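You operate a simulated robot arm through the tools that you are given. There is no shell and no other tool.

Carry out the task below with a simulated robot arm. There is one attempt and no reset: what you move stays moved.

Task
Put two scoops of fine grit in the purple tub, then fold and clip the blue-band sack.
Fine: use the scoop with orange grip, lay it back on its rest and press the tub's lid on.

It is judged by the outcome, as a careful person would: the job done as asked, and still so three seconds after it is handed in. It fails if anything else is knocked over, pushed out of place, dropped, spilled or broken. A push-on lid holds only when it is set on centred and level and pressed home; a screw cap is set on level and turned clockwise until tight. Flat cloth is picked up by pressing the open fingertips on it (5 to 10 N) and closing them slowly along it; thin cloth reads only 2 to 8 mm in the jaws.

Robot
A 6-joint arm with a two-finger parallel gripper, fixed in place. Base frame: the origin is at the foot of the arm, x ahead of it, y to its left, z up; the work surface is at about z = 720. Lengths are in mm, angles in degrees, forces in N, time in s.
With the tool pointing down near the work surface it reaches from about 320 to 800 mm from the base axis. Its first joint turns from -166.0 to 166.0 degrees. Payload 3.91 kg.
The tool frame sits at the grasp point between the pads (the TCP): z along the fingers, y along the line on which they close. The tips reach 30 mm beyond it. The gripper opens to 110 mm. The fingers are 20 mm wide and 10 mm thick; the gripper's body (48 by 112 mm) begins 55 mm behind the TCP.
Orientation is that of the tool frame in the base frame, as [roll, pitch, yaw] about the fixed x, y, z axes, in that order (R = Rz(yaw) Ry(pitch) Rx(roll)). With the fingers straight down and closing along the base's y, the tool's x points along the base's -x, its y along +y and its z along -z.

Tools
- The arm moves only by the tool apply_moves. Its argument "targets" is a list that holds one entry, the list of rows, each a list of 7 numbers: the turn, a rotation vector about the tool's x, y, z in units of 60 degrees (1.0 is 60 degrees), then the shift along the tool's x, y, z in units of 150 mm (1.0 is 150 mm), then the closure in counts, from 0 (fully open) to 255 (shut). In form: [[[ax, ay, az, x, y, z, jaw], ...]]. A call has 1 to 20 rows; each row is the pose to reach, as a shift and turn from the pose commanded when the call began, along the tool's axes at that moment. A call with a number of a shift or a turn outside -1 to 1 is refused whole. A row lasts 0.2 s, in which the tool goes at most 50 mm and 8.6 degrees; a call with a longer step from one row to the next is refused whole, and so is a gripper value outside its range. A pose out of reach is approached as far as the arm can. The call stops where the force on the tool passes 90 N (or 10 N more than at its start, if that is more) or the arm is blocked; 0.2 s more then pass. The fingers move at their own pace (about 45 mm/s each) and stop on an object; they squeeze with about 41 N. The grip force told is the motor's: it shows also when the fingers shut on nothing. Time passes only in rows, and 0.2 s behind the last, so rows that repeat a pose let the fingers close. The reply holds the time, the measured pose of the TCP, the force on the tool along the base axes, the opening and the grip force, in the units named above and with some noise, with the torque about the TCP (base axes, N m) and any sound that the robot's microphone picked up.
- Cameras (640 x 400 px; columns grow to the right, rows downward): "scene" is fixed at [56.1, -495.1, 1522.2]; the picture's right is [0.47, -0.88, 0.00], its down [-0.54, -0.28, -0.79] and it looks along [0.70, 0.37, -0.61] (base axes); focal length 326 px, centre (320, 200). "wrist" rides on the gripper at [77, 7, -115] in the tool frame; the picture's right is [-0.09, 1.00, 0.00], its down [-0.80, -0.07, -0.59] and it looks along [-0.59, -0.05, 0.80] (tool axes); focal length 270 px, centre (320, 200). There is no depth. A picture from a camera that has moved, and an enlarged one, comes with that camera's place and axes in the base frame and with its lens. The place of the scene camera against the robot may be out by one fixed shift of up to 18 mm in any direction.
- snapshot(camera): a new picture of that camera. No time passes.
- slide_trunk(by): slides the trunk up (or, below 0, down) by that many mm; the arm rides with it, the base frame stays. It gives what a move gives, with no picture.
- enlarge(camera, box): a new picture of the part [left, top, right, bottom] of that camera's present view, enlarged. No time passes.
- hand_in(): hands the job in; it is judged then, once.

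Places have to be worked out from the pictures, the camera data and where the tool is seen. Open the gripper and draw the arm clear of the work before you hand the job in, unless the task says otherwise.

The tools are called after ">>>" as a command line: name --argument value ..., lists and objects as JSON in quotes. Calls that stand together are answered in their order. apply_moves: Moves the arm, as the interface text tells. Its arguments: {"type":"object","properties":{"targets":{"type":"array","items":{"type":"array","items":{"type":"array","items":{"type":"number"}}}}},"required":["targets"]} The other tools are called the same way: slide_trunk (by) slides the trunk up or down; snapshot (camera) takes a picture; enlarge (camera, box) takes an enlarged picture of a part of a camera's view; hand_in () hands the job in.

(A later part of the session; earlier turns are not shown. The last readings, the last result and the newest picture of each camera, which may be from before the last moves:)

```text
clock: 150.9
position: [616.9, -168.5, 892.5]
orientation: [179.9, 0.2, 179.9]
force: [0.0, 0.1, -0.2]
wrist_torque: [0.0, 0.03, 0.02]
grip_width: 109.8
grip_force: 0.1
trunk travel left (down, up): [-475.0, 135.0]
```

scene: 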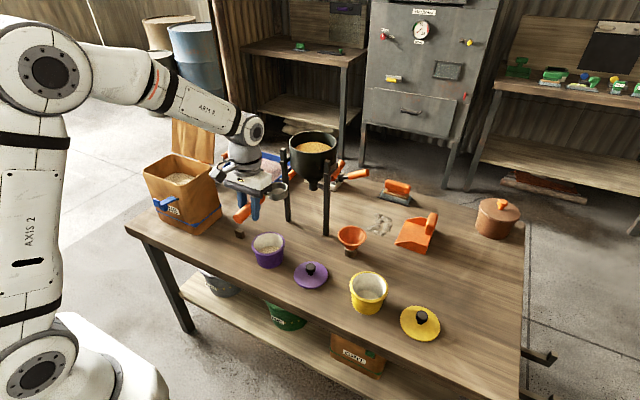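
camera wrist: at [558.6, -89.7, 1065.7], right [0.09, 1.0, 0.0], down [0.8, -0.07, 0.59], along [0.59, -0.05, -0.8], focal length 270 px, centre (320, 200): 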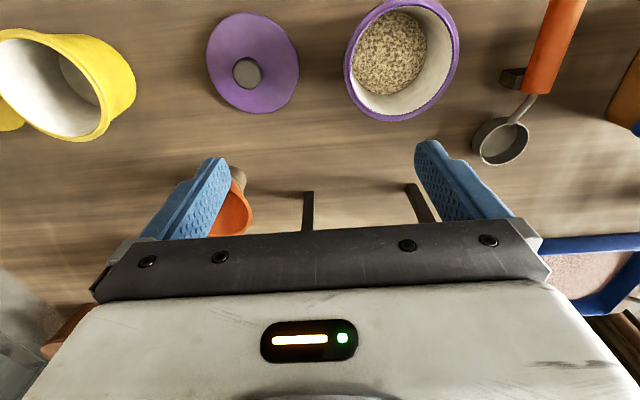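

The TCP here averages (617.9, -168.2, 893) and the knob is at about (612, -171). I move over it and descend with open jaws to z≈768.

>>> apply_moves --targets '[[[0, 0, 0, 0.02, -0.01, 0.1, 0], [0, 0, 0, 0.039, -0.019, 0.25, 0], [0, 0, 0, 0.039, -0.019, 0.42, 0], [0, 0, 0, 0.039, -0.019, 0.58, 0], [0, 0, 0, 0.039, -0.019, 0.72, 0], [0, 0, 0, 0.039, -0.019, 0.8, 0], [0, 0, 0, 0.039, -0.019, 0.833, 0], [0, 0, 0, 0.039, -0.019, 0.833, 0]]]'

>>> snapshot --camera "wrist"

>>> enlarge --camera "scene" --box '[260, 220, 360, 310]'

```text
clock: 152.7
position: [612.3, -168.6, 766.6]
orientation: [-180.0, 0.1, 179.9]
force: [-1.3, -0.2, 0.0]
wrist_torque: [-0.01, 0.04, 0.0]
grip_width: 110.2
grip_force: 0.0
trunk travel left (down, up): [-475.0, 135.0]
```

```text
taken
camera wrist: at [535.4, -162.4, 882.8], right [0.09, 1.0, 0.0], down [0.8, -0.07, 0.6], along [0.59, -0.05, -0.8], focal length 270 px, centre (320, 200)
```

wrist: 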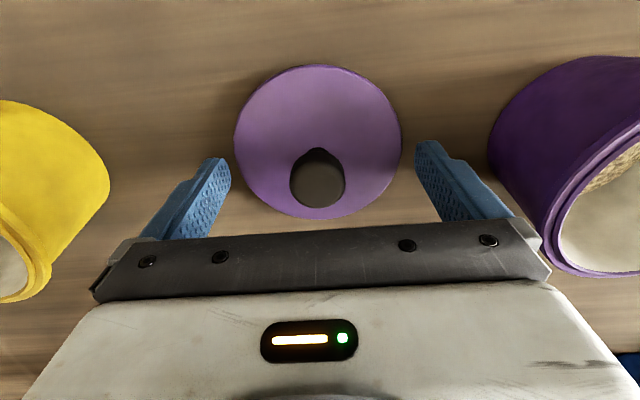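

```text
4.44 times, centred on (310, 265) of scene
camera zoom: at [56.1, -495.1, 1522.2], right [0.47, -0.88, 0.0], down [-0.54, -0.28, -0.79], along [0.7, 0.37, -0.61], focal length 1448 px, centre (364, -89)
```

zoom: 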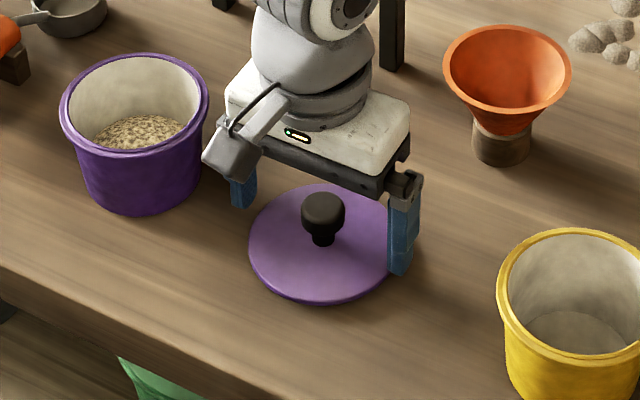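

The knob sits 1–2 mm from the jaw centre. I make that small correction, lower another 5 mm, and close on the knob.

>>> apply_moves --targets '[[[0, 0, 0, 0.004, -0.01, 0.013, 0], [0, 0, 0, 0.004, -0.01, 0.026, 0], [0, 0, 0, 0.004, -0.01, 0.033, 0], [0, 0, 0, 0.004, -0.01, 0.033, 0]]]'

>>> apply_moves --targets '[[[0, 0, 0, 0, 0, 0, 100], [0, 0, 0, 0, 0, 0, 140], [0, 0, 0, 0, 0, 0, 170], [0, 0, 0, 0, 0, 0, 200], [0, 0, 0, 0, 0, 0, 255], [0, 0, 0, 0, 0, 0, 255], [0, 0, 0, 0, 0, 0, 255], [0, 0, 0, 0, 0, 0, 255]]]'

>>> snapshot --camera "wrist"

```text
clock: 153.7
position: [610.8, -172.9, 762.9]
orientation: [-179.9, -0.1, 179.9]
force: [-0.4, 1.1, -0.3]
wrist_torque: [0.01, 0.01, 0.01]
grip_width: 109.9
grip_force: 0.0
trunk travel left (down, up): [-475.0, 135.0]
```

```text
clock: 155.5
position: [612.3, -171.4, 763.9]
orientation: [-180.0, 0.1, 179.9]
force: [-0.3, 0.6, 0.3]
wrist_torque: [0.03, -0.04, 0.01]
grip_width: 28.4
grip_force: 41.3
trunk travel left (down, up): [-475.0, 135.0]
```

```text
taken
camera wrist: at [535.1, -165.0, 878.9], right [0.09, 1.0, 0.0], down [0.8, -0.07, 0.6], along [0.59, -0.05, -0.8], focal length 270 px, centre (320, 200)
```

wrist: 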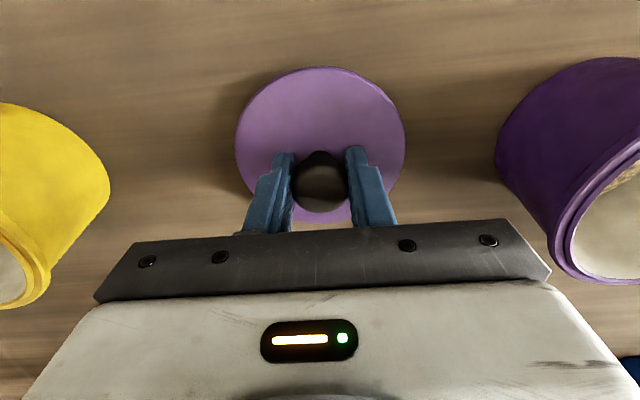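

The knob is gripped at 28.4 mm with the TCP at about (612, -172, 763.5). I lift the lid straight up and check that it hangs level.

>>> apply_moves --targets '[[[0, 0, 0, 0, 0, -0.03, 255], [0, 0, 0, 0, 0, -0.1, 255], [0, 0, 0, 0, 0, -0.22, 255], [0, 0, 0, 0, 0, -0.38, 255], [0, 0, 0, 0, 0, -0.56, 255], [0, 0, 0, 0, 0, -0.74, 255], [0, 0, 0, 0, 0, -0.86, 255], [0, 0, 0, 0, 0, -0.9, 255], [0, 0, 0, 0, 0, -0.9, 255]]]'

>>> snapshot --camera "wrist"

>>> enlarge --camera "scene" --box '[230, 180, 350, 300]'

```text
clock: 157.5
position: [611.3, -173.7, 896.8]
orientation: [-180.0, 0.1, 179.9]
force: [-0.5, 0.2, -0.7]
wrist_torque: [0.02, 0.03, -0.01]
grip_width: 28.4
grip_force: 40.8
trunk travel left (down, up): [-475.0, 135.0]
```

```text
taken
camera wrist: at [535.9, -166.2, 1012.0], right [0.09, 1.0, 0.0], down [0.8, -0.07, 0.6], along [0.59, -0.05, -0.8], focal length 270 px, centre (320, 200)
```

wrist: 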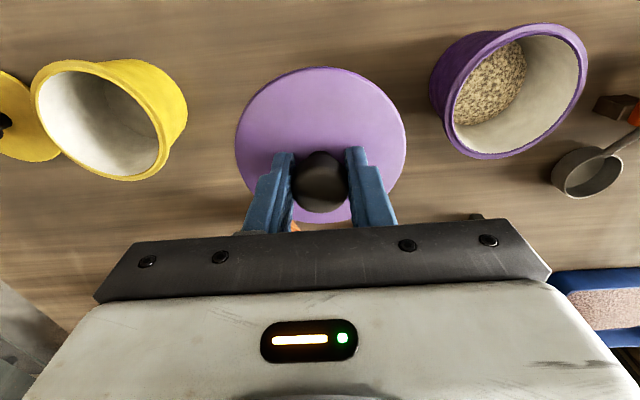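

```text
3.33 times, centred on (290, 240) of scene
camera zoom: at [56.1, -495.1, 1522.2], right [0.47, -0.88, 0.0], down [-0.54, -0.28, -0.79], along [0.7, 0.37, -0.61], focal length 1086 px, centre (420, 67)
```

zoom: 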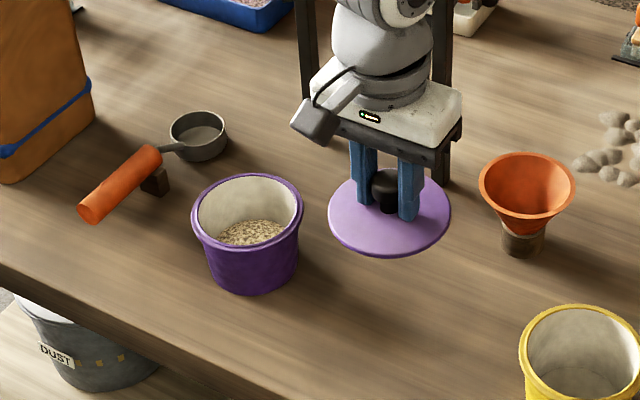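

The lid hangs level in the jaws. By differential measurement the tub centre lies about +0.7 mm in x and +151 mm in y from the lid; I carry the lid over there at height.

>>> apply_moves --targets '[[[0, 0, 0, 0, 0.05, 0, 255], [0, 0, 0, 0, 0.15, 0, 255], [0, 0, 0, 0, 0.3, 0, 255], [0, 0, 0, 0, 0.47, 0, 255], [0, 0, 0, 0, 0.64, 0, 255], [0, 0, 0, 0, 0.8, 0, 255], [0, 0, 0, -0.005, 0.93, 0, 255], [0, 0, 0, -0.005, 1.0, 0.02, 255], [0, 0, 0, -0.005, 1.0, 0.1, 255], [0, 0, 0, -0.005, 1.0, 0.2, 255], [0, 0, 0, -0.005, 1.0, 0.26, 255], [0, 0, 0, -0.005, 1.0, 0.26, 255], [0, 0, 0, -0.005, 1.0, 0.26, 255]]]'

>>> apply_moves --targets '[[[0, 0, 0, 0, 0, 0, 255]]]'

>>> apply_moves --targets '[[[0, 0, 0, 0, 0, 0, 255]]]'

>>> apply_moves --targets '[[[0, 0, 0, 0, 0, 0, 255]]]'

>>> snapshot --camera "wrist"

>>> enlarge --camera "scene" --box '[230, 200, 310, 280]'

```text
clock: 160.3
position: [613.6, -22.3, 859.7]
orientation: [-180.0, 0.2, 179.9]
force: [0.4, 0.2, -0.4]
wrist_torque: [0.0, -0.01, 0.04]
grip_width: 28.7
grip_force: 40.6
trunk travel left (down, up): [-475.0, 135.0]
```

```text
clock: 160.7
position: [613.6, -22.3, 859.8]
orientation: [179.9, 0.1, 179.8]
force: [-0.3, -0.5, 0.3]
wrist_torque: [-0.03, -0.02, -0.01]
grip_width: 28.5
grip_force: 40.9
trunk travel left (down, up): [-475.0, 135.0]
```

```text
clock: 161.1
position: [613.4, -23.1, 859.8]
orientation: [-180.0, 0.1, 179.9]
force: [-0.3, 0.2, -0.3]
wrist_torque: [0.0, 0.03, 0.03]
grip_width: 28.3
grip_force: 41.1
trunk travel left (down, up): [-475.0, 135.0]
```

```text
clock: 161.5
position: [614.1, -22.2, 859.1]
orientation: [180.0, 0.0, -180.0]
force: [0.0, -0.4, -0.6]
wrist_torque: [-0.01, -0.03, 0.01]
grip_width: 28.8
grip_force: 40.5
trunk travel left (down, up): [-475.0, 135.0]
```

```text
taken
camera wrist: at [537.2, -15.4, 974.2], right [0.09, 1.0, 0.0], down [0.8, -0.07, 0.6], along [0.59, -0.05, -0.8], focal length 270 px, centre (320, 200)
```

wrist: 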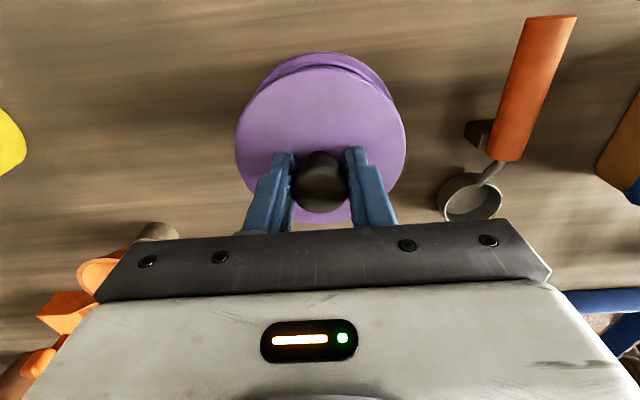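

```text
5.00 times, centred on (270, 240) of scene
camera zoom: at [56.1, -495.1, 1522.2], right [0.47, -0.88, 0.0], down [-0.54, -0.28, -0.79], along [0.7, 0.37, -0.61], focal length 1628 px, centre (570, 0)
```

zoom: 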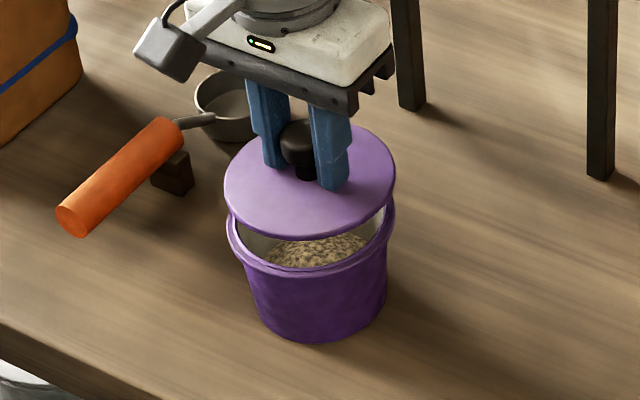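

Averages read (613.7, -22.5, 859.6). I enlarge the wrist view to compare the lid edge with the tub rim behind it.

>>> enlarge --camera "wrist" --box '[220, 30, 420, 155]'

>>> enlarge --camera "scene" --box '[250, 220, 290, 260]'

```text
3.20 times, centred on (320, 92) of wrist
camera zoom: at [537.2, -15.4, 974.2], right [0.09, 1.0, 0.0], down [0.8, -0.07, 0.6], along [0.59, -0.05, -0.8], focal length 865 px, centre (320, 544)
```

zoom: 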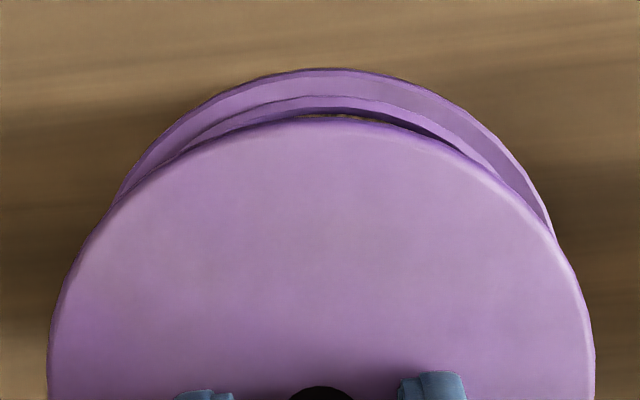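

```text
10.00 times, centred on (270, 240) of scene
camera zoom: at [56.1, -495.1, 1522.2], right [0.47, -0.88, 0.0], down [-0.54, -0.28, -0.79], along [0.7, 0.37, -0.61], focal length 3257 px, centre (820, -200)
```

zoom: 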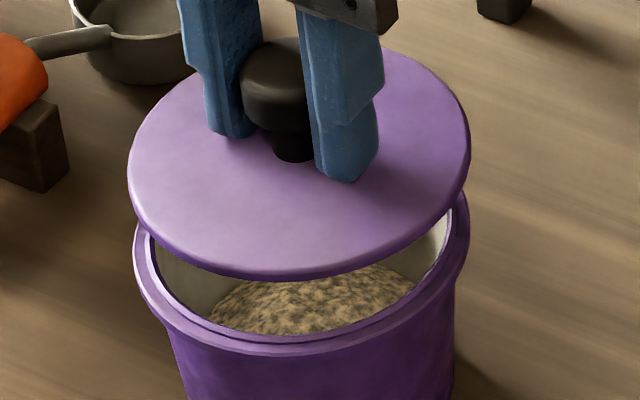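

The lid's edge compared with the tub rim, in both cameras, says the lid should go about 1.6 mm toward the robot and 1.7 mm to the left. I apply that and lower to about 12 mm above the rim.

>>> apply_moves --targets '[[[0, 0, 0, 0.005, 0.006, 0.03, 255], [0, 0, 0, 0.0107, 0.0113, 0.06, 255], [0, 0, 0, 0.0107, 0.0113, 0.09, 255], [0, 0, 0, 0.0107, 0.0113, 0.117, 255], [0, 0, 0, 0.0107, 0.0113, 0.117, 255], [0, 0, 0, 0.0107, 0.0113, 0.117, 255]]]'

>>> enlarge --camera "wrist" --box '[220, 30, 420, 155]'

>>> enlarge --camera "scene" --box '[250, 220, 290, 260]'

```text
clock: 162.9
position: [610.8, -21.1, 842.4]
orientation: [180.0, 0.0, 179.9]
force: [0.2, -0.1, -0.3]
wrist_torque: [-0.01, -0.02, 0.02]
grip_width: 28.3
grip_force: 41.2
trunk travel left (down, up): [-475.0, 135.0]
```

```text
3.20 times, centred on (320, 92) of wrist
camera zoom: at [534.7, -14.1, 955.5], right [0.09, 1.0, 0.0], down [0.8, -0.07, 0.6], along [0.59, -0.05, -0.8], focal length 865 px, centre (320, 544)
```

zoom: 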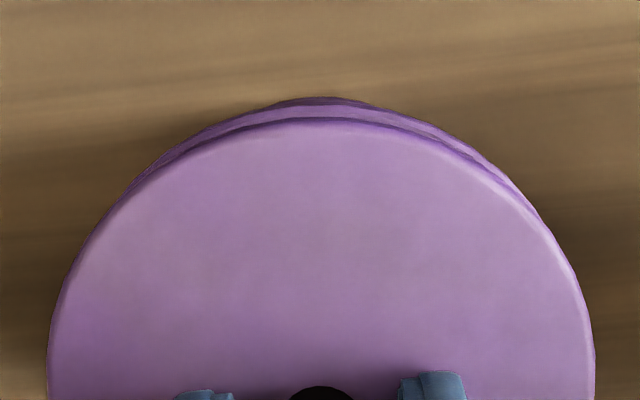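

```text
10.00 times, centred on (270, 240) of scene
camera zoom: at [56.1, -495.1, 1522.2], right [0.47, -0.88, 0.0], down [-0.54, -0.28, -0.79], along [0.7, 0.37, -0.61], focal length 3257 px, centre (820, -200)
```

zoom: 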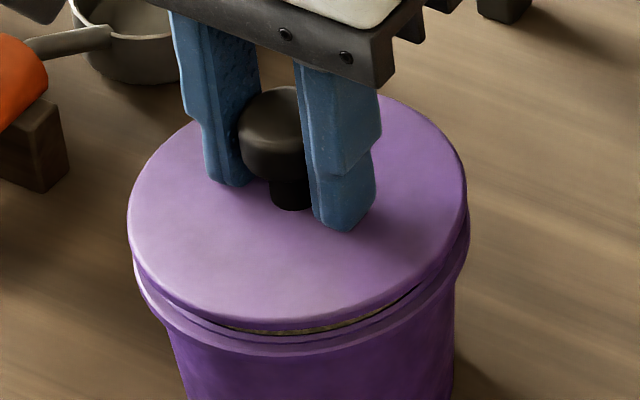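

The near edges now coincide in x. I zoom on the left and right parts of the crescent to check y.

>>> enlarge --camera "wrist" --box '[230, 55, 310, 115]'

>>> enlarge --camera "wrist" --box '[335, 55, 415, 115]'

>>> enlarge --camera "scene" --box '[255, 238, 290, 260]'

```text
6.67 times, centred on (270, 85) of wrist
camera zoom: at [534.7, -14.1, 955.5], right [0.09, 1.0, 0.0], down [0.8, -0.07, 0.6], along [0.59, -0.05, -0.8], focal length 1802 px, centre (653, 967)
```

zoom: 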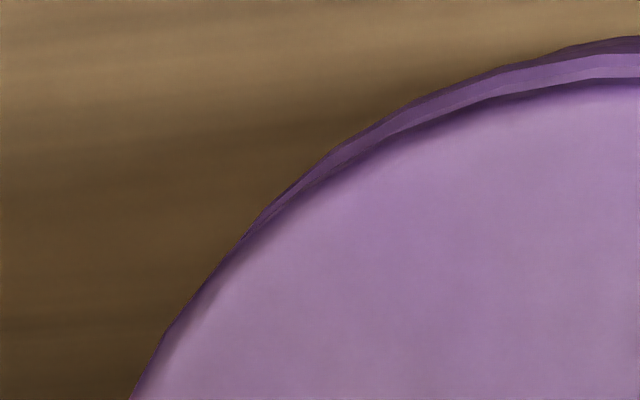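

```text
6.67 times, centred on (375, 85) of wrist
camera zoom: at [534.7, -14.1, 955.5], right [0.09, 1.0, 0.0], down [0.8, -0.07, 0.6], along [0.59, -0.05, -0.8], focal length 1802 px, centre (-47, 967)
```

zoom: 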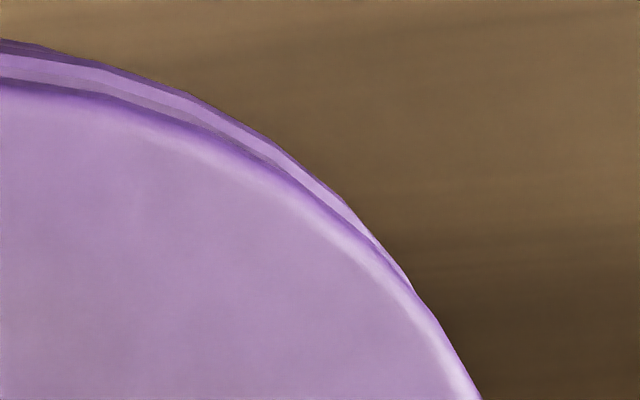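

```text
16.00 times, centred on (272, 249) of scene
camera zoom: at [56.1, -495.1, 1522.2], right [0.47, -0.88, 0.0], down [-0.54, -0.28, -0.79], along [0.7, 0.37, -0.61], focal length 5211 px, centre (1080, -584)
```

zoom: 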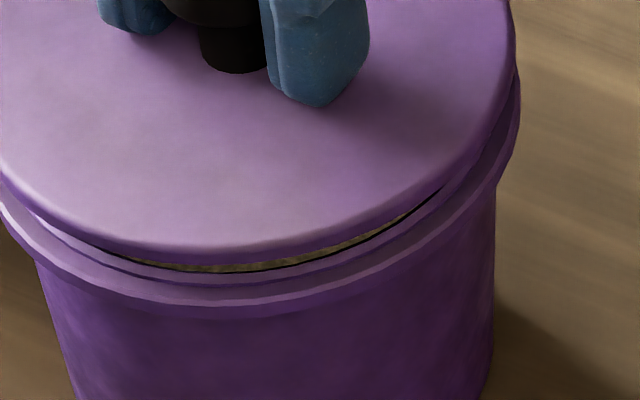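

Only about 0.5 mm of y offset remains. I correct it and lower until just above contact.

>>> apply_moves --targets '[[[0, 0, 0, 0, 0.0035, 0.02, 255], [0, 0, 0, 0, 0.0035, 0.04, 255], [0, 0, 0, 0, 0.0035, 0.055, 255], [0, 0, 0, 0, 0.0035, 0.055, 255]]]'

>>> enlarge --camera "scene" --box '[250, 225, 290, 260]'

>>> enlarge --camera "wrist" --box '[220, 30, 420, 155]'

```text
clock: 163.9
position: [611.0, -20.6, 832.7]
orientation: [179.9, 0.0, 179.9]
force: [0.5, 0.1, -0.2]
wrist_torque: [-0.02, -0.01, -0.01]
grip_width: 28.4
grip_force: 40.8
trunk travel left (down, up): [-475.0, 135.0]
```

```text
11.43 times, centred on (270, 242) of scene
camera zoom: at [56.1, -495.1, 1522.2], right [0.47, -0.88, 0.0], down [-0.54, -0.28, -0.79], along [0.7, 0.37, -0.61], focal length 3722 px, centre (891, -286)
```

zoom: 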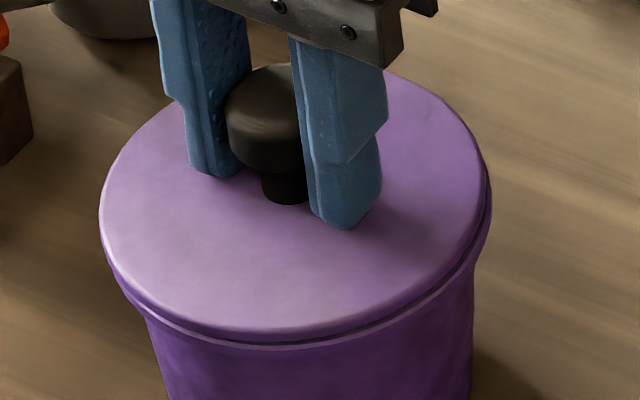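

```text
3.20 times, centred on (320, 92) of wrist
camera zoom: at [534.2, -13.1, 947.6], right [0.09, 1.0, 0.0], down [0.8, -0.07, 0.6], along [0.59, -0.05, -0.8], focal length 865 px, centre (320, 544)
```

zoom: 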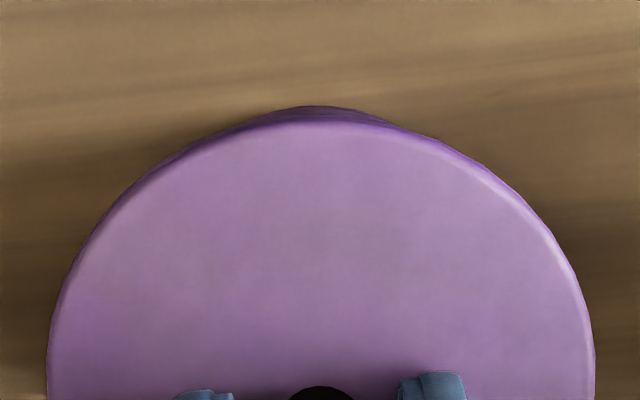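

The lid looks concentric with the rim. I press down in small steps, watching force and sound.

>>> apply_moves --targets '[[[0, 0, 0, 0, 0, 0.0066, 255], [0, 0, 0, 0, 0, 0.0133, 255], [0, 0, 0, 0, 0, 0.02, 255], [0, 0, 0, 0, 0, 0.02, 255]]]'

>>> apply_moves --targets '[[[0, 0, 0, 0, 0, 0.0066, 255], [0, 0, 0, 0, 0, 0.0133, 255], [0, 0, 0, 0, 0, 0.0133, 255]]]'

```text
clock: 164.9
position: [610.7, -19.9, 830.8]
orientation: [-180.0, 0.0, 179.9]
force: [-0.7, 0.1, 1.1]
wrist_torque: [0.03, 0.02, -0.01]
grip_width: 28.6
grip_force: 41.5
trunk travel left (down, up): [-475.0, 135.0]
```

```text
clock: 165.7
position: [612.1, -21.0, 831.9]
orientation: [180.0, 0.5, 179.9]
force: [0.1, -3.5, 27.6]
wrist_torque: [-0.22, 0.14, -0.01]
grip_width: 28.6
grip_force: 40.7
trunk travel left (down, up): [-475.0, 135.0]
```

Contact at about z 830 with 28 N, nearly central. I keep pressing in 1 mm steps.

>>> apply_moves --targets '[[[0, 0, 0, 0, 0, 0.0066, 255], [0, 0, 0, 0, 0, 0.0066, 255]]]'

>>> apply_moves --targets '[[[0, 0, 0, 0, 0, 0.0066, 255], [0, 0, 0, 0, 0, 0.0066, 255]]]'

```text
clock: 166.3
position: [610.8, -20.8, 831.8]
orientation: [180.0, 0.5, 179.9]
force: [3.7, -5.8, 42.2]
wrist_torque: [-0.24, -0.03, -0.03]
grip_width: 28.7
grip_force: 40.6
trunk travel left (down, up): [-475.0, 135.0]
```

```text
clock: 166.9
position: [610.9, -20.8, 830.7]
orientation: [180.0, 0.5, 179.7]
force: [3.5, -5.1, 49.0]
wrist_torque: [-0.15, -0.08, -0.02]
grip_width: 28.5
grip_force: 41.2
trunk travel left (down, up): [-475.0, 135.0]
```

49 N and no sound yet; I check how the lid sits before pressing harder.

>>> enlarge --camera "scene" --box '[250, 225, 290, 260]'

>>> enlarge --camera "wrist" --box '[220, 30, 420, 155]'

```text
11.43 times, centred on (270, 242) of scene
camera zoom: at [56.1, -495.1, 1522.2], right [0.47, -0.88, 0.0], down [-0.54, -0.28, -0.79], along [0.7, 0.37, -0.61], focal length 3722 px, centre (891, -286)
```

zoom: 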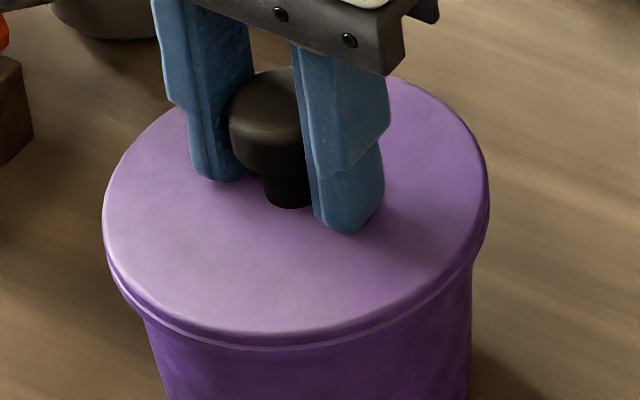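

```text
3.20 times, centred on (320, 92) of wrist
camera zoom: at [533.6, -13.3, 944.7], right [0.09, 1.0, 0.0], down [0.8, -0.07, 0.6], along [0.6, -0.05, -0.8], focal length 865 px, centre (320, 544)
```

zoom: 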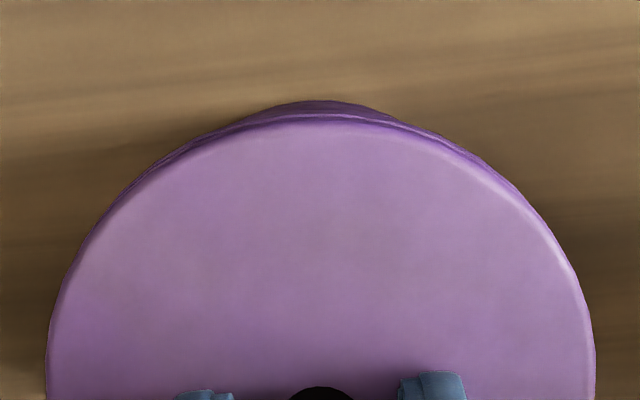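

The lid sits evenly on the rim and well centred. I press further in small steps.

>>> apply_moves --targets '[[[0, 0, 0, 0, 0, 0.0066, 255], [0, 0, 0, 0, 0, 0.0066, 255]]]'

>>> apply_moves --targets '[[[0, 0, 0, 0, 0, 0.0066, 255], [0, 0, 0, 0, 0, 0.0066, 255]]]'

>>> apply_moves --targets '[[[0, 0, 0, 0, 0, 0.0066, 255], [0, 0, 0, 0, 0, 0.0066, 255]]]'

```text
clock: 167.5
position: [611.5, -20.0, 830.7]
orientation: [-180.0, 0.6, 179.8]
force: [1.8, -3.6, 54.3]
wrist_torque: [-0.17, 0.02, -0.01]
grip_width: 28.4
grip_force: 41.2
trunk travel left (down, up): [-475.0, 135.0]
```

```text
clock: 168.1
position: [610.8, -21.0, 829.7]
orientation: [-179.9, 0.7, 179.8]
force: [2.1, -4.5, 58.4]
wrist_torque: [-0.2, -0.05, 0.01]
grip_width: 28.8
grip_force: 41.0
trunk travel left (down, up): [-475.0, 135.0]
```

```text
clock: 168.7
position: [610.8, -19.8, 830.7]
orientation: [-179.8, 0.8, 179.9]
force: [3.8, -3.2, 60.5]
wrist_torque: [-0.06, -0.09, -0.04]
grip_width: 28.7
grip_force: 40.3
trunk travel left (down, up): [-475.0, 135.0]
```

The force is climbing slowly (60 N). I press on another few mm.

>>> apply_moves --targets '[[[0, 0, 0, 0, 0, 0.0066, 255], [0, 0, 0, 0, 0, 0.0133, 255], [0, 0, 0, 0, 0, 0.0133, 255]]]'

>>> apply_moves --targets '[[[0, 0, 0, 0, 0, 0.0066, 255], [0, 0, 0, 0, 0, 0.0133, 255], [0, 0, 0, 0, 0, 0.0133, 255]]]'

>>> enlarge --camera "scene" --box '[250, 225, 290, 260]'

```text
clock: 169.5
position: [610.0, -20.1, 829.2]
orientation: [180.0, 0.8, 179.8]
force: [1.0, 2.0, 66.2]
wrist_torque: [0.29, 0.28, -0.01]
grip_width: 28.6
grip_force: 40.7
trunk travel left (down, up): [-475.0, 135.0]
```

```text
clock: 170.3
position: [611.1, -20.2, 828.3]
orientation: [-179.9, 1.1, 180.0]
force: [-3.3, -4.9, 84.7]
wrist_torque: [-0.12, 1.28, 0.02]
grip_width: 28.5
grip_force: 40.7
trunk travel left (down, up): [-475.0, 135.0]
```

```text
11.43 times, centred on (270, 242) of scene
camera zoom: at [56.1, -495.1, 1522.2], right [0.47, -0.88, 0.0], down [-0.54, -0.28, -0.79], along [0.7, 0.37, -0.61], focal length 3722 px, centre (891, -286)
```

zoom: 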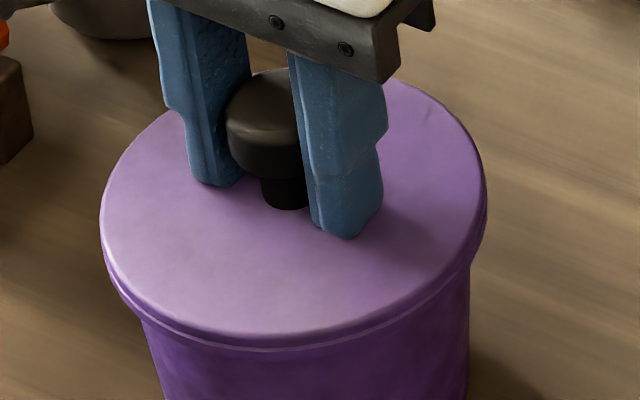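

At 85 N there is still no click, and the fingertips seem to have slid down the knob. I ease off to near zero load and look at how the lid sits.

>>> apply_moves --targets '[[[0, 0, 0, 0, 0, -0.0133, 255], [0, 0, 0, 0, 0, -0.0266, 255], [0, 0, 0, 0, 0, -0.04, 255], [0, 0, 0, 0, 0, -0.05, 255], [0, 0, 0, 0, 0, -0.05, 255]]]'

>>> enlarge --camera "scene" --box '[250, 225, 290, 260]'

>>> enlarge --camera "wrist" --box '[220, 30, 420, 155]'

```text
clock: 171.5
position: [610.4, -19.8, 829.4]
orientation: [-180.0, 0.4, 179.9]
force: [6.6, 2.2, 35.4]
wrist_torque: [0.24, -1.2, 0.01]
grip_width: 28.4
grip_force: 41.1
trunk travel left (down, up): [-475.0, 135.0]
```

```text
11.43 times, centred on (270, 242) of scene
camera zoom: at [56.1, -495.1, 1522.2], right [0.47, -0.88, 0.0], down [-0.54, -0.28, -0.79], along [0.7, 0.37, -0.61], focal length 3722 px, centre (891, -286)
```

zoom: 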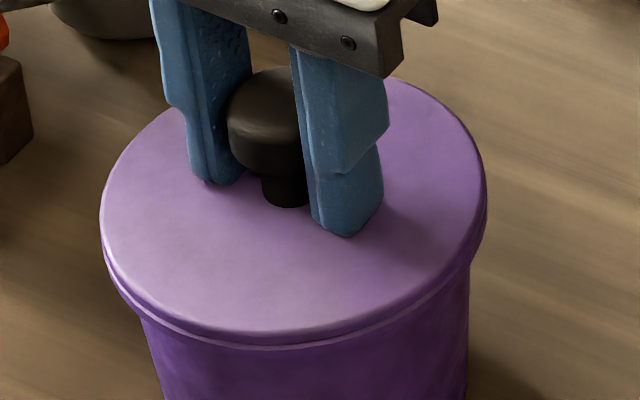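

```text
3.20 times, centred on (320, 92) of wrist
camera zoom: at [533.9, -12.7, 943.7], right [0.09, 1.0, 0.0], down [0.8, -0.07, 0.6], along [0.6, -0.05, -0.8], focal length 865 px, centre (320, 544)
```

zoom: 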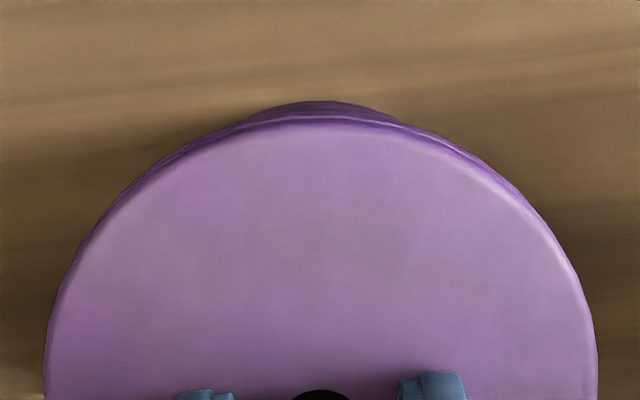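

Still 35 N held by the wedged knob. I raise a little more and open the jaws to let the lid sit freely, then I will look at its position.

>>> apply_moves --targets '[[[0, 0, 0, 0, 0, -0.0066, 255], [0, 0, 0, 0, 0, -0.0133, 255], [0, 0, 0, 0, 0, -0.0133, 255]]]'

>>> apply_moves --targets '[[[0, 0, 0, 0, 0, 0, 185], [0, 0, 0, 0, 0, 0, 170], [0, 0, 0, 0, 0, 0, 150], [0, 0, 0, 0, 0, 0, 120], [0, 0, 0, 0, 0, 0, 120]]]'

>>> snapshot --camera "wrist"

>>> enlarge --camera "scene" --box '[250, 225, 290, 260]'

```text
clock: 172.3
position: [610.9, -19.7, 829.9]
orientation: [180.0, 0.2, 179.8]
force: [9.5, 0.9, 27.5]
wrist_torque: [0.16, -1.29, -0.02]
grip_width: 28.5
grip_force: 40.6
trunk travel left (down, up): [-475.0, 135.0]
```

```text
clock: 173.5
position: [607.4, -20.2, 830.0]
orientation: [180.0, 0.1, 179.9]
force: [-1.2, -0.7, 29.9]
wrist_torque: [-0.01, 0.1, -0.01]
grip_width: 51.0
grip_force: 0.0
trunk travel left (down, up): [-475.0, 135.0]
```

```text
taken
camera wrist: at [531.9, -12.8, 944.2], right [0.09, 1.0, 0.0], down [0.8, -0.07, 0.6], along [0.59, -0.05, -0.8], focal length 270 px, centre (320, 200)
```

wrist: 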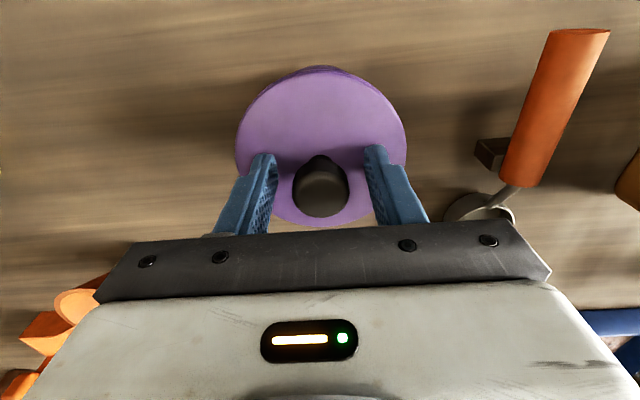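

```text
11.43 times, centred on (270, 242) of scene
camera zoom: at [56.1, -495.1, 1522.2], right [0.47, -0.88, 0.0], down [-0.54, -0.28, -0.79], along [0.7, 0.37, -0.61], focal length 3722 px, centre (891, -286)
```

zoom: 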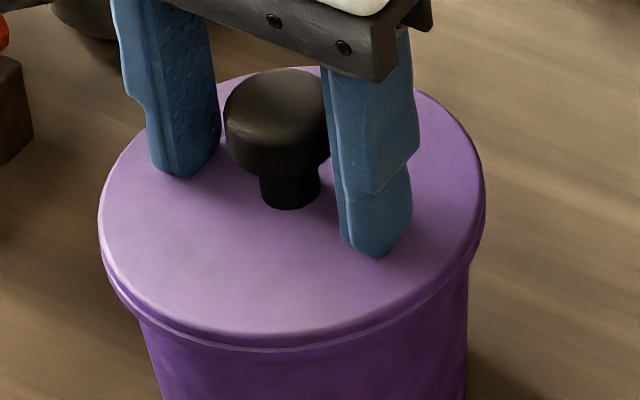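

With the jaws open, 30 N remains: the fingertips rest on the lid top at z≈800, so the lid is about 12 mm tall in all and seems to sit on the rim rather than pressed home. I rise clear and look at it from a lower angle.

>>> apply_moves --targets '[[[0, 0, 0, 0, 0, -0.05, 120], [0, 0, 0, 0, 0, -0.15, 100], [0, 0, 0, 0, 0, -0.3, 80], [0, 0, 0, 0, 0, -0.45, 60], [0, 0, 0, 0, 0, -0.6, 60], [0, 0, 0, 0, 0, -0.6, 60]]]'

>>> enlarge --camera "scene" --box '[245, 225, 295, 275]'

>>> enlarge --camera "wrist" --box '[220, 30, 420, 200]'

```text
clock: 174.9
position: [610.9, -20.0, 919.6]
orientation: [179.9, -0.1, 179.9]
force: [-0.1, 0.3, 0.2]
wrist_torque: [-0.01, 0.0, 0.03]
grip_width: 84.0
grip_force: 0.1
trunk travel left (down, up): [-475.0, 135.0]
```

```text
8.00 times, centred on (270, 250) of scene
camera zoom: at [56.1, -495.1, 1522.2], right [0.47, -0.88, 0.0], down [-0.54, -0.28, -0.79], along [0.7, 0.37, -0.61], focal length 2606 px, centre (720, -200)
```

zoom: 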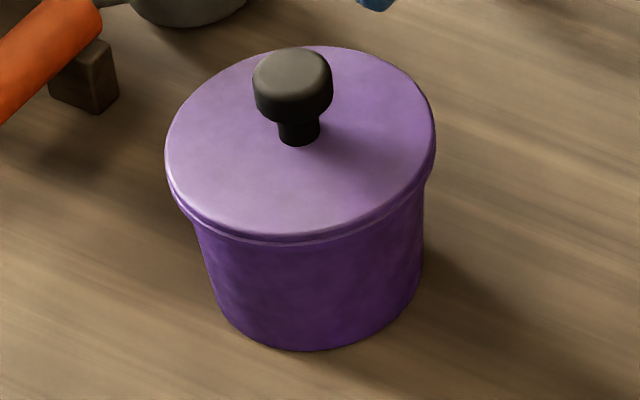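

```text
2.35 times, centred on (320, 115) of wrist
camera zoom: at [534.5, -12.2, 1034.1], right [0.09, 1.0, 0.0], down [0.8, -0.07, 0.6], along [0.59, -0.05, -0.8], focal length 636 px, centre (320, 400)
```

zoom: 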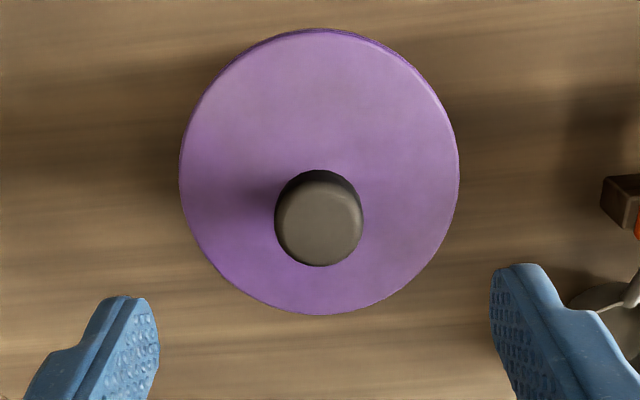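

From above the lid looks centred and level. I back off and tilt the tool forward to see the lid–rim joint from the side.

>>> apply_moves --targets '[[[0, -0.05, 0, 0.2, 0, 0.0, 60], [0, -0.15, 0, 0.4, 0, 0.05, 60], [0, -0.28, 0, 0.6, 0, 0.13, 60], [0, -0.42, 0, 0.8, 0, 0.22, 60], [0, -0.55, 0, 0.95, 0, 0.32, 60], [0, -0.66, 0, 1.0, 0, 0.38, 60], [0, -0.7, 0, 1.0, 0, 0.4, 60], [0, -0.7, 0, 1.0, 0, 0.4, 60]]]'

>>> snapshot --camera "wrist"

```text
clock: 176.7
position: [487.7, -21.1, 855.0]
orientation: [-180.0, 42.0, 179.9]
force: [0.6, -0.3, 0.6]
wrist_torque: [-0.02, -0.02, 0.0]
grip_width: 84.3
grip_force: 0.1
out of reach, approached as far as the arm can: row 4, 6, 7, 8
trunk travel left (down, up): [-475.0, 135.0]
```

```text
taken
camera wrist: at [354.5, -14.5, 888.9], right [0.07, 1.0, 0.06], down [0.2, -0.07, 0.98], along [0.98, -0.06, -0.2], focal length 270 px, centre (320, 200)
```

wrist: 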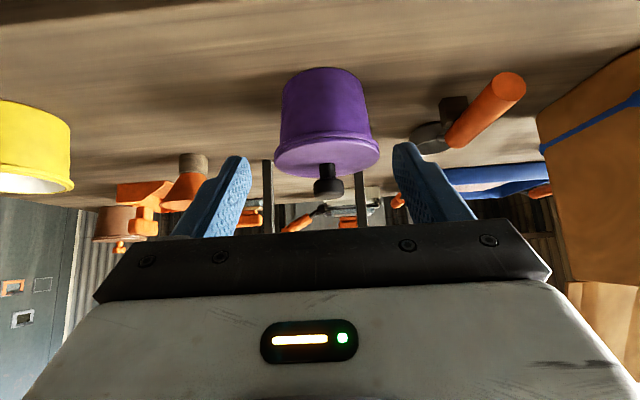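

>>> enlarge --camera "wrist" --box '[265, 60, 395, 210]'

>>> enlarge --camera "wrist" --box '[265, 120, 345, 180]'

>>> enlarge --camera "wrist" --box '[320, 120, 400, 180]'

```text
2.67 times, centred on (330, 135) of wrist
camera zoom: at [354.5, -14.5, 888.9], right [0.07, 1.0, 0.06], down [0.2, -0.07, 0.98], along [0.98, -0.06, -0.2], focal length 721 px, centre (293, 373)
```

zoom: 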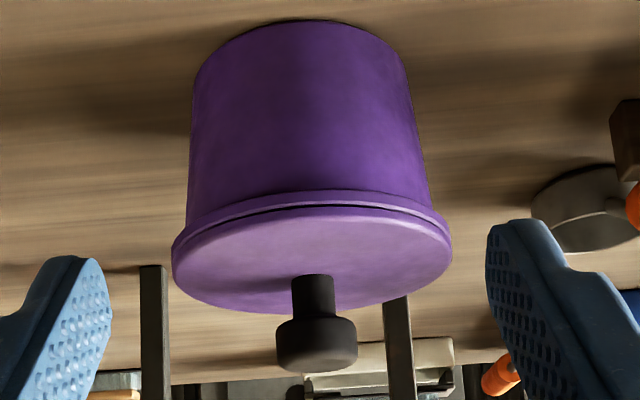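

```text
6.67 times, centred on (305, 150) of wrist
camera zoom: at [354.5, -14.5, 888.9], right [0.07, 1.0, 0.06], down [0.2, -0.07, 0.98], along [0.98, -0.06, -0.2], focal length 1802 px, centre (420, 533)
```

zoom: 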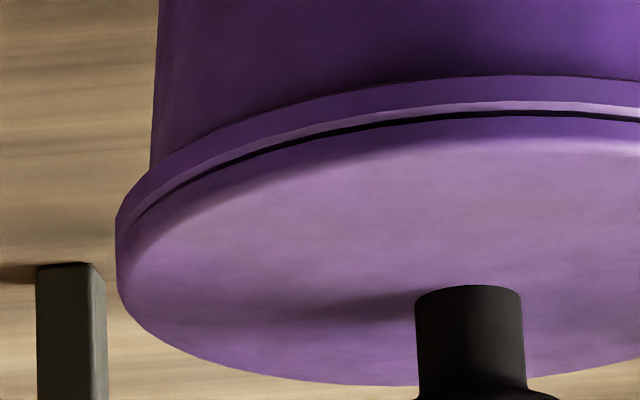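

```text
6.67 times, centred on (360, 150) of wrist
camera zoom: at [354.5, -14.5, 888.9], right [0.07, 1.0, 0.06], down [0.2, -0.07, 0.98], along [0.98, -0.06, -0.2], focal length 1802 px, centre (53, 533)
```

zoom: 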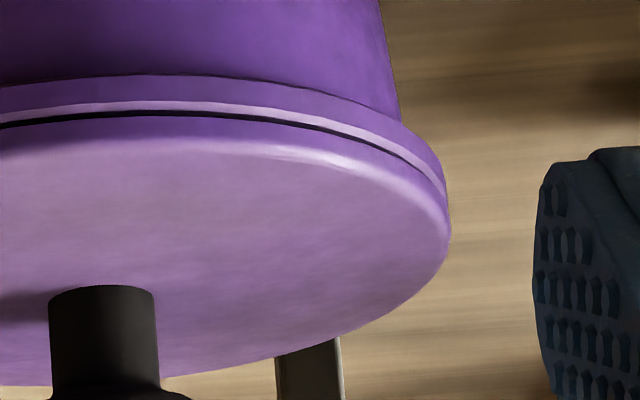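

The side view is telling: the lid is level and centred to within about half a millimetre, but an even gap of about 2 mm remains between lid and rim, so it still needs pushing home. I go back above it, close the jaws, and will press straight down on the knob's top.

>>> apply_moves --targets '[[[0, 0.1, 0, -0.13, 0, 0.0, 120], [0, 0.2, 0, -0.27, 0.002, 0.03, 200], [0, 0.31, 0, -0.42, 0.004, 0.07, 255], [0, 0.42, 0, -0.56, 0.006, 0.12, 255], [0, 0.53, 0, -0.7, 0.007, 0.16, 255], [0, 0.63, 0, -0.82, 0.007, 0.2, 255], [0, 0.7, 0, -0.9, 0.007, 0.228, 255], [0, 0.7, 0, -0.9, 0.007, 0.228, 255], [0, 0.7, 0, -0.9, 0.007, 0.228, 255]]]'

>>> snapshot --camera "wrist"

>>> enlarge --camera "scene" --box '[230, 190, 310, 270]'

```text
clock: 178.7
position: [608.1, -20.6, 918.1]
orientation: [-179.9, 0.1, 179.9]
force: [-0.3, -0.3, -0.3]
wrist_torque: [0.0, -0.02, 0.02]
grip_width: 0.0
grip_force: 37.5
out of reach, approached as far as the arm can: row 3
trunk travel left (down, up): [-475.0, 135.0]
```

```text
taken
camera wrist: at [531.9, -14.1, 1032.8], right [0.09, 1.0, 0.0], down [0.8, -0.07, 0.59], along [0.59, -0.05, -0.8], focal length 270 px, centre (320, 200)
```

wrist: 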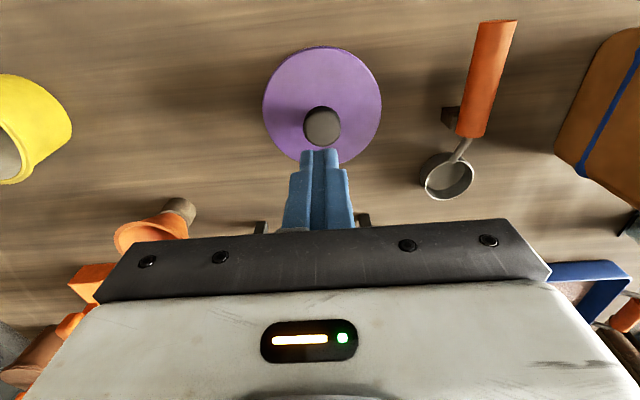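

```text
5.00 times, centred on (270, 230) of scene
camera zoom: at [56.1, -495.1, 1522.2], right [0.47, -0.88, 0.0], down [-0.54, -0.28, -0.79], along [0.7, 0.37, -0.61], focal length 1628 px, centre (570, 50)
```

zoom: 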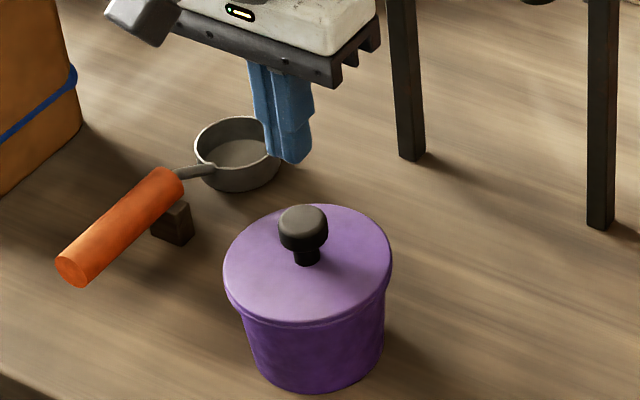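

The closed fingers are about 2 mm short of the knob centre. I correct that and come down to just above the knob.

>>> apply_moves --targets '[[[0, 0, 0, -0.006, 0.003, 0.05, 255], [0, 0, 0, -0.013, 0.006, 0.13, 255], [0, 0, 0, -0.013, 0.006, 0.22, 255], [0, 0, 0, -0.013, 0.006, 0.3, 255], [0, 0, 0, -0.013, 0.006, 0.34, 255], [0, 0, 0, -0.013, 0.006, 0.34, 255]]]'

>>> snapshot --camera "wrist"

>>> enlarge --camera "scene" --box '[240, 210, 300, 270]'

```text
clock: 180.1
position: [611.1, -20.6, 867.5]
orientation: [180.0, 0.1, 179.9]
force: [0.0, -0.3, -0.8]
wrist_torque: [0.0, 0.03, 0.0]
grip_width: 0.1
grip_force: 37.6
trunk travel left (down, up): [-475.0, 135.0]
```

```text
taken
camera wrist: at [534.8, -13.4, 982.1], right [0.09, 1.0, 0.0], down [0.8, -0.07, 0.6], along [0.59, -0.05, -0.8], focal length 270 px, centre (320, 200)
```

wrist: 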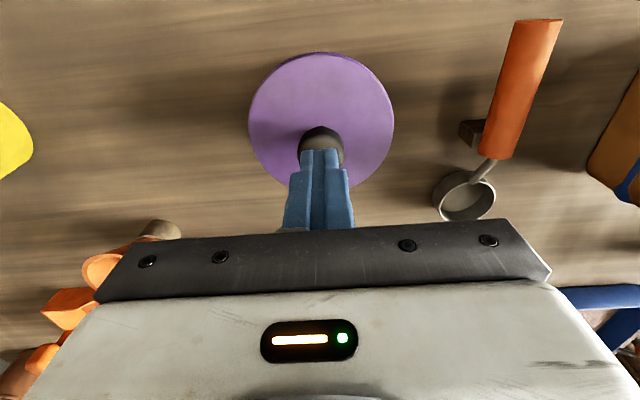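

```text
6.67 times, centred on (270, 240) of scene
camera zoom: at [56.1, -495.1, 1522.2], right [0.47, -0.88, 0.0], down [-0.54, -0.28, -0.79], along [0.7, 0.37, -0.61], focal length 2171 px, centre (653, -67)
```

zoom: 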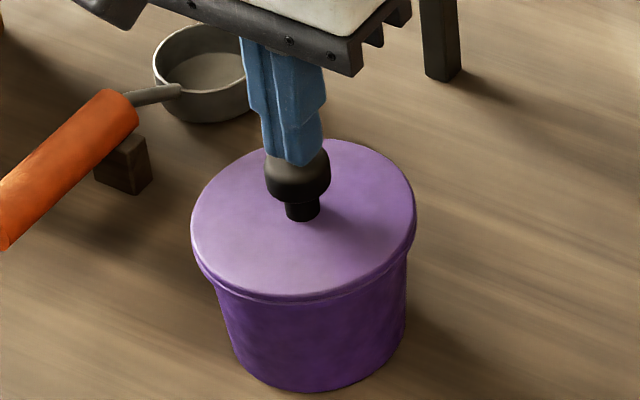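

The closed fingertips are centred over the knob. I press down in small steps.

>>> apply_moves --targets '[[[0, 0, 0, 0, 0, 0.02, 255], [0, 0, 0, 0, 0, 0.033, 255], [0, 0, 0, 0, 0, 0.047, 255], [0, 0, 0, 0, 0, 0.047, 255]]]'

>>> apply_moves --targets '[[[0, 0, 0, 0, 0, 0.01, 255], [0, 0, 0, 0, 0, 0.02, 255], [0, 0, 0, 0, 0, 0.02, 255]]]'

```text
clock: 181.1
position: [611.3, -20.2, 862.9]
orientation: [-180.0, 0.4, 179.9]
force: [-0.8, 1.7, 23.6]
wrist_torque: [0.06, 0.04, 0.01]
grip_width: 0.1
grip_force: 38.1
trunk travel left (down, up): [-475.0, 135.0]
```

```text
clock: 181.9
position: [609.9, -21.2, 864.4]
orientation: [-179.9, 0.6, 179.8]
force: [0.1, 0.0, 54.9]
wrist_torque: [-0.04, 0.12, -0.01]
grip_width: 0.1
grip_force: 38.0
trunk travel left (down, up): [-475.0, 135.0]
```

55 N and well central (small torque). I press harder.

>>> apply_moves --targets '[[[0, 0, 0, 0, 0, 0.0066, 255], [0, 0, 0, 0, 0, 0.0133, 255], [0, 0, 0, 0, 0, 0.0133, 255]]]'

>>> apply_moves --targets '[[[0, 0, 0, 0, 0, 0.004, 255], [0, 0, 0, 0, 0, 0.008, 255], [0, 0, 0, 0, 0, 0.008, 255], [0, 0, 0, 0, 0, 0.008, 255], [0, 0, 0, 0, 0, 0.008, 255]]]'

```text
clock: 182.7
position: [610.6, -19.4, 863.3]
orientation: [-180.0, 0.7, 179.9]
force: [-1.4, -0.9, 64.8]
wrist_torque: [-0.04, 0.27, 0.02]
grip_width: 0.0
grip_force: 38.0
trunk travel left (down, up): [-475.0, 135.0]
```

```text
clock: 183.9
position: [610.4, -21.6, 862.9]
orientation: [-179.9, 0.9, 179.9]
force: [-5.2, 5.7, 73.2]
wrist_torque: [0.19, 0.51, 0.01]
grip_width: 0.0
grip_force: 37.8
trunk travel left (down, up): [-475.0, 135.0]
```

73 N so far. I go on toward the limit, holding each step.

>>> apply_moves --targets '[[[0, 0, 0, 0, 0, 0.006, 255], [0, 0, 0, 0, 0, 0.012, 255], [0, 0, 0, 0, 0, 0.012, 255], [0, 0, 0, 0, 0, 0.012, 255]]]'

>>> enlarge --camera "scene" --box '[240, 210, 300, 270]'

```text
clock: 184.9
position: [611.4, -22.0, 862.7]
orientation: [-179.9, 1.1, 179.9]
force: [-6.0, 0.9, 84.5]
wrist_torque: [0.04, 0.7, 0.01]
grip_width: 0.2
grip_force: 37.5
trunk travel left (down, up): [-475.0, 135.0]
```

```text
6.67 times, centred on (270, 240) of scene
camera zoom: at [56.1, -495.1, 1522.2], right [0.47, -0.88, 0.0], down [-0.54, -0.28, -0.79], along [0.7, 0.37, -0.61], focal length 2171 px, centre (653, -67)
```

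zoom: 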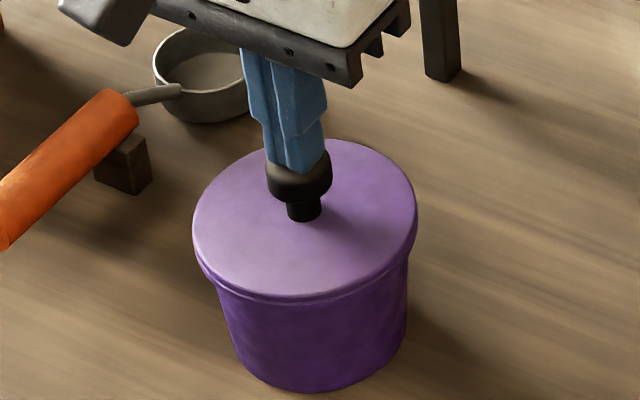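

Even 85 N does not push it further, so something else prevents it seating — perhaps a small centring error in x, which I measured least well. I unload, rise, and inspect more closely.

>>> apply_moves --targets '[[[0, 0, 0, 0, 0, -0.03, 255], [0, 0, 0, 0, 0, -0.06, 255], [0, 0, 0, 0, 0, -0.1, 255], [0, 0, 0, 0, 0, -0.2, 255], [0, 0, 0, 0, 0, -0.35, 255], [0, 0, 0, 0, 0, -0.5, 200], [0, 0, 0, 0, 0, -0.5, 150]]]'

>>> enlarge --camera "scene" --box '[252, 230, 274, 258]'

>>> enlarge --camera "scene" --box '[268, 230, 290, 258]'

>>> enlarge --camera "wrist" --box '[240, 30, 400, 170]'

```text
clock: 186.5
position: [611.6, -18.7, 926.5]
orientation: [180.0, 0.0, 180.0]
force: [-0.1, -0.6, -0.4]
wrist_torque: [0.02, -0.01, 0.0]
grip_width: 45.6
grip_force: 0.0
trunk travel left (down, up): [-475.0, 135.0]
```

```text
14.29 times, centred on (263, 244) of scene
camera zoom: at [56.1, -495.1, 1522.2], right [0.47, -0.88, 0.0], down [-0.54, -0.28, -0.79], along [0.7, 0.37, -0.61], focal length 4653 px, centre (1134, -429)
```

zoom: 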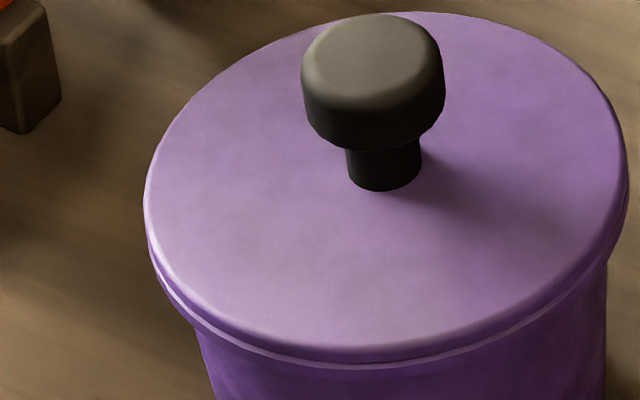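

```text
14.29 times, centred on (279, 244) of scene
camera zoom: at [56.1, -495.1, 1522.2], right [0.47, -0.88, 0.0], down [-0.54, -0.28, -0.79], along [0.7, 0.37, -0.61], focal length 4653 px, centre (906, -429)
```

zoom: 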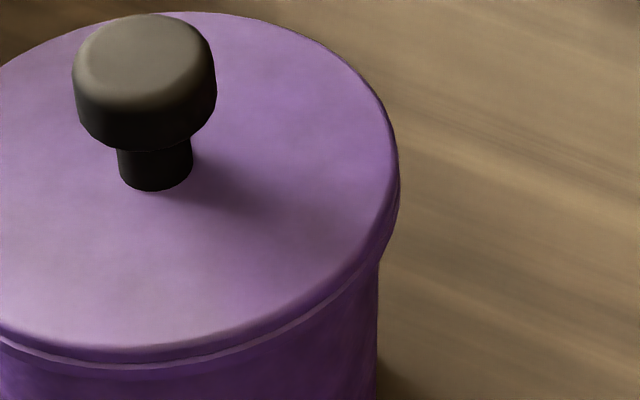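

```text
2.86 times, centred on (320, 100) of wrist
camera zoom: at [535.2, -11.6, 1041.1], right [0.09, 1.0, 0.0], down [0.8, -0.07, 0.59], along [0.59, -0.05, -0.8], focal length 772 px, centre (320, 486)
```

zoom: 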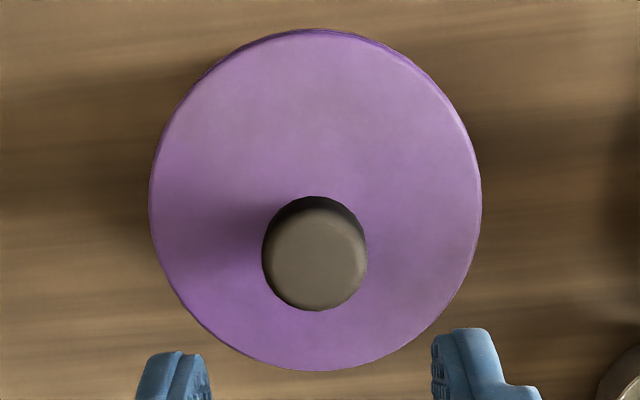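

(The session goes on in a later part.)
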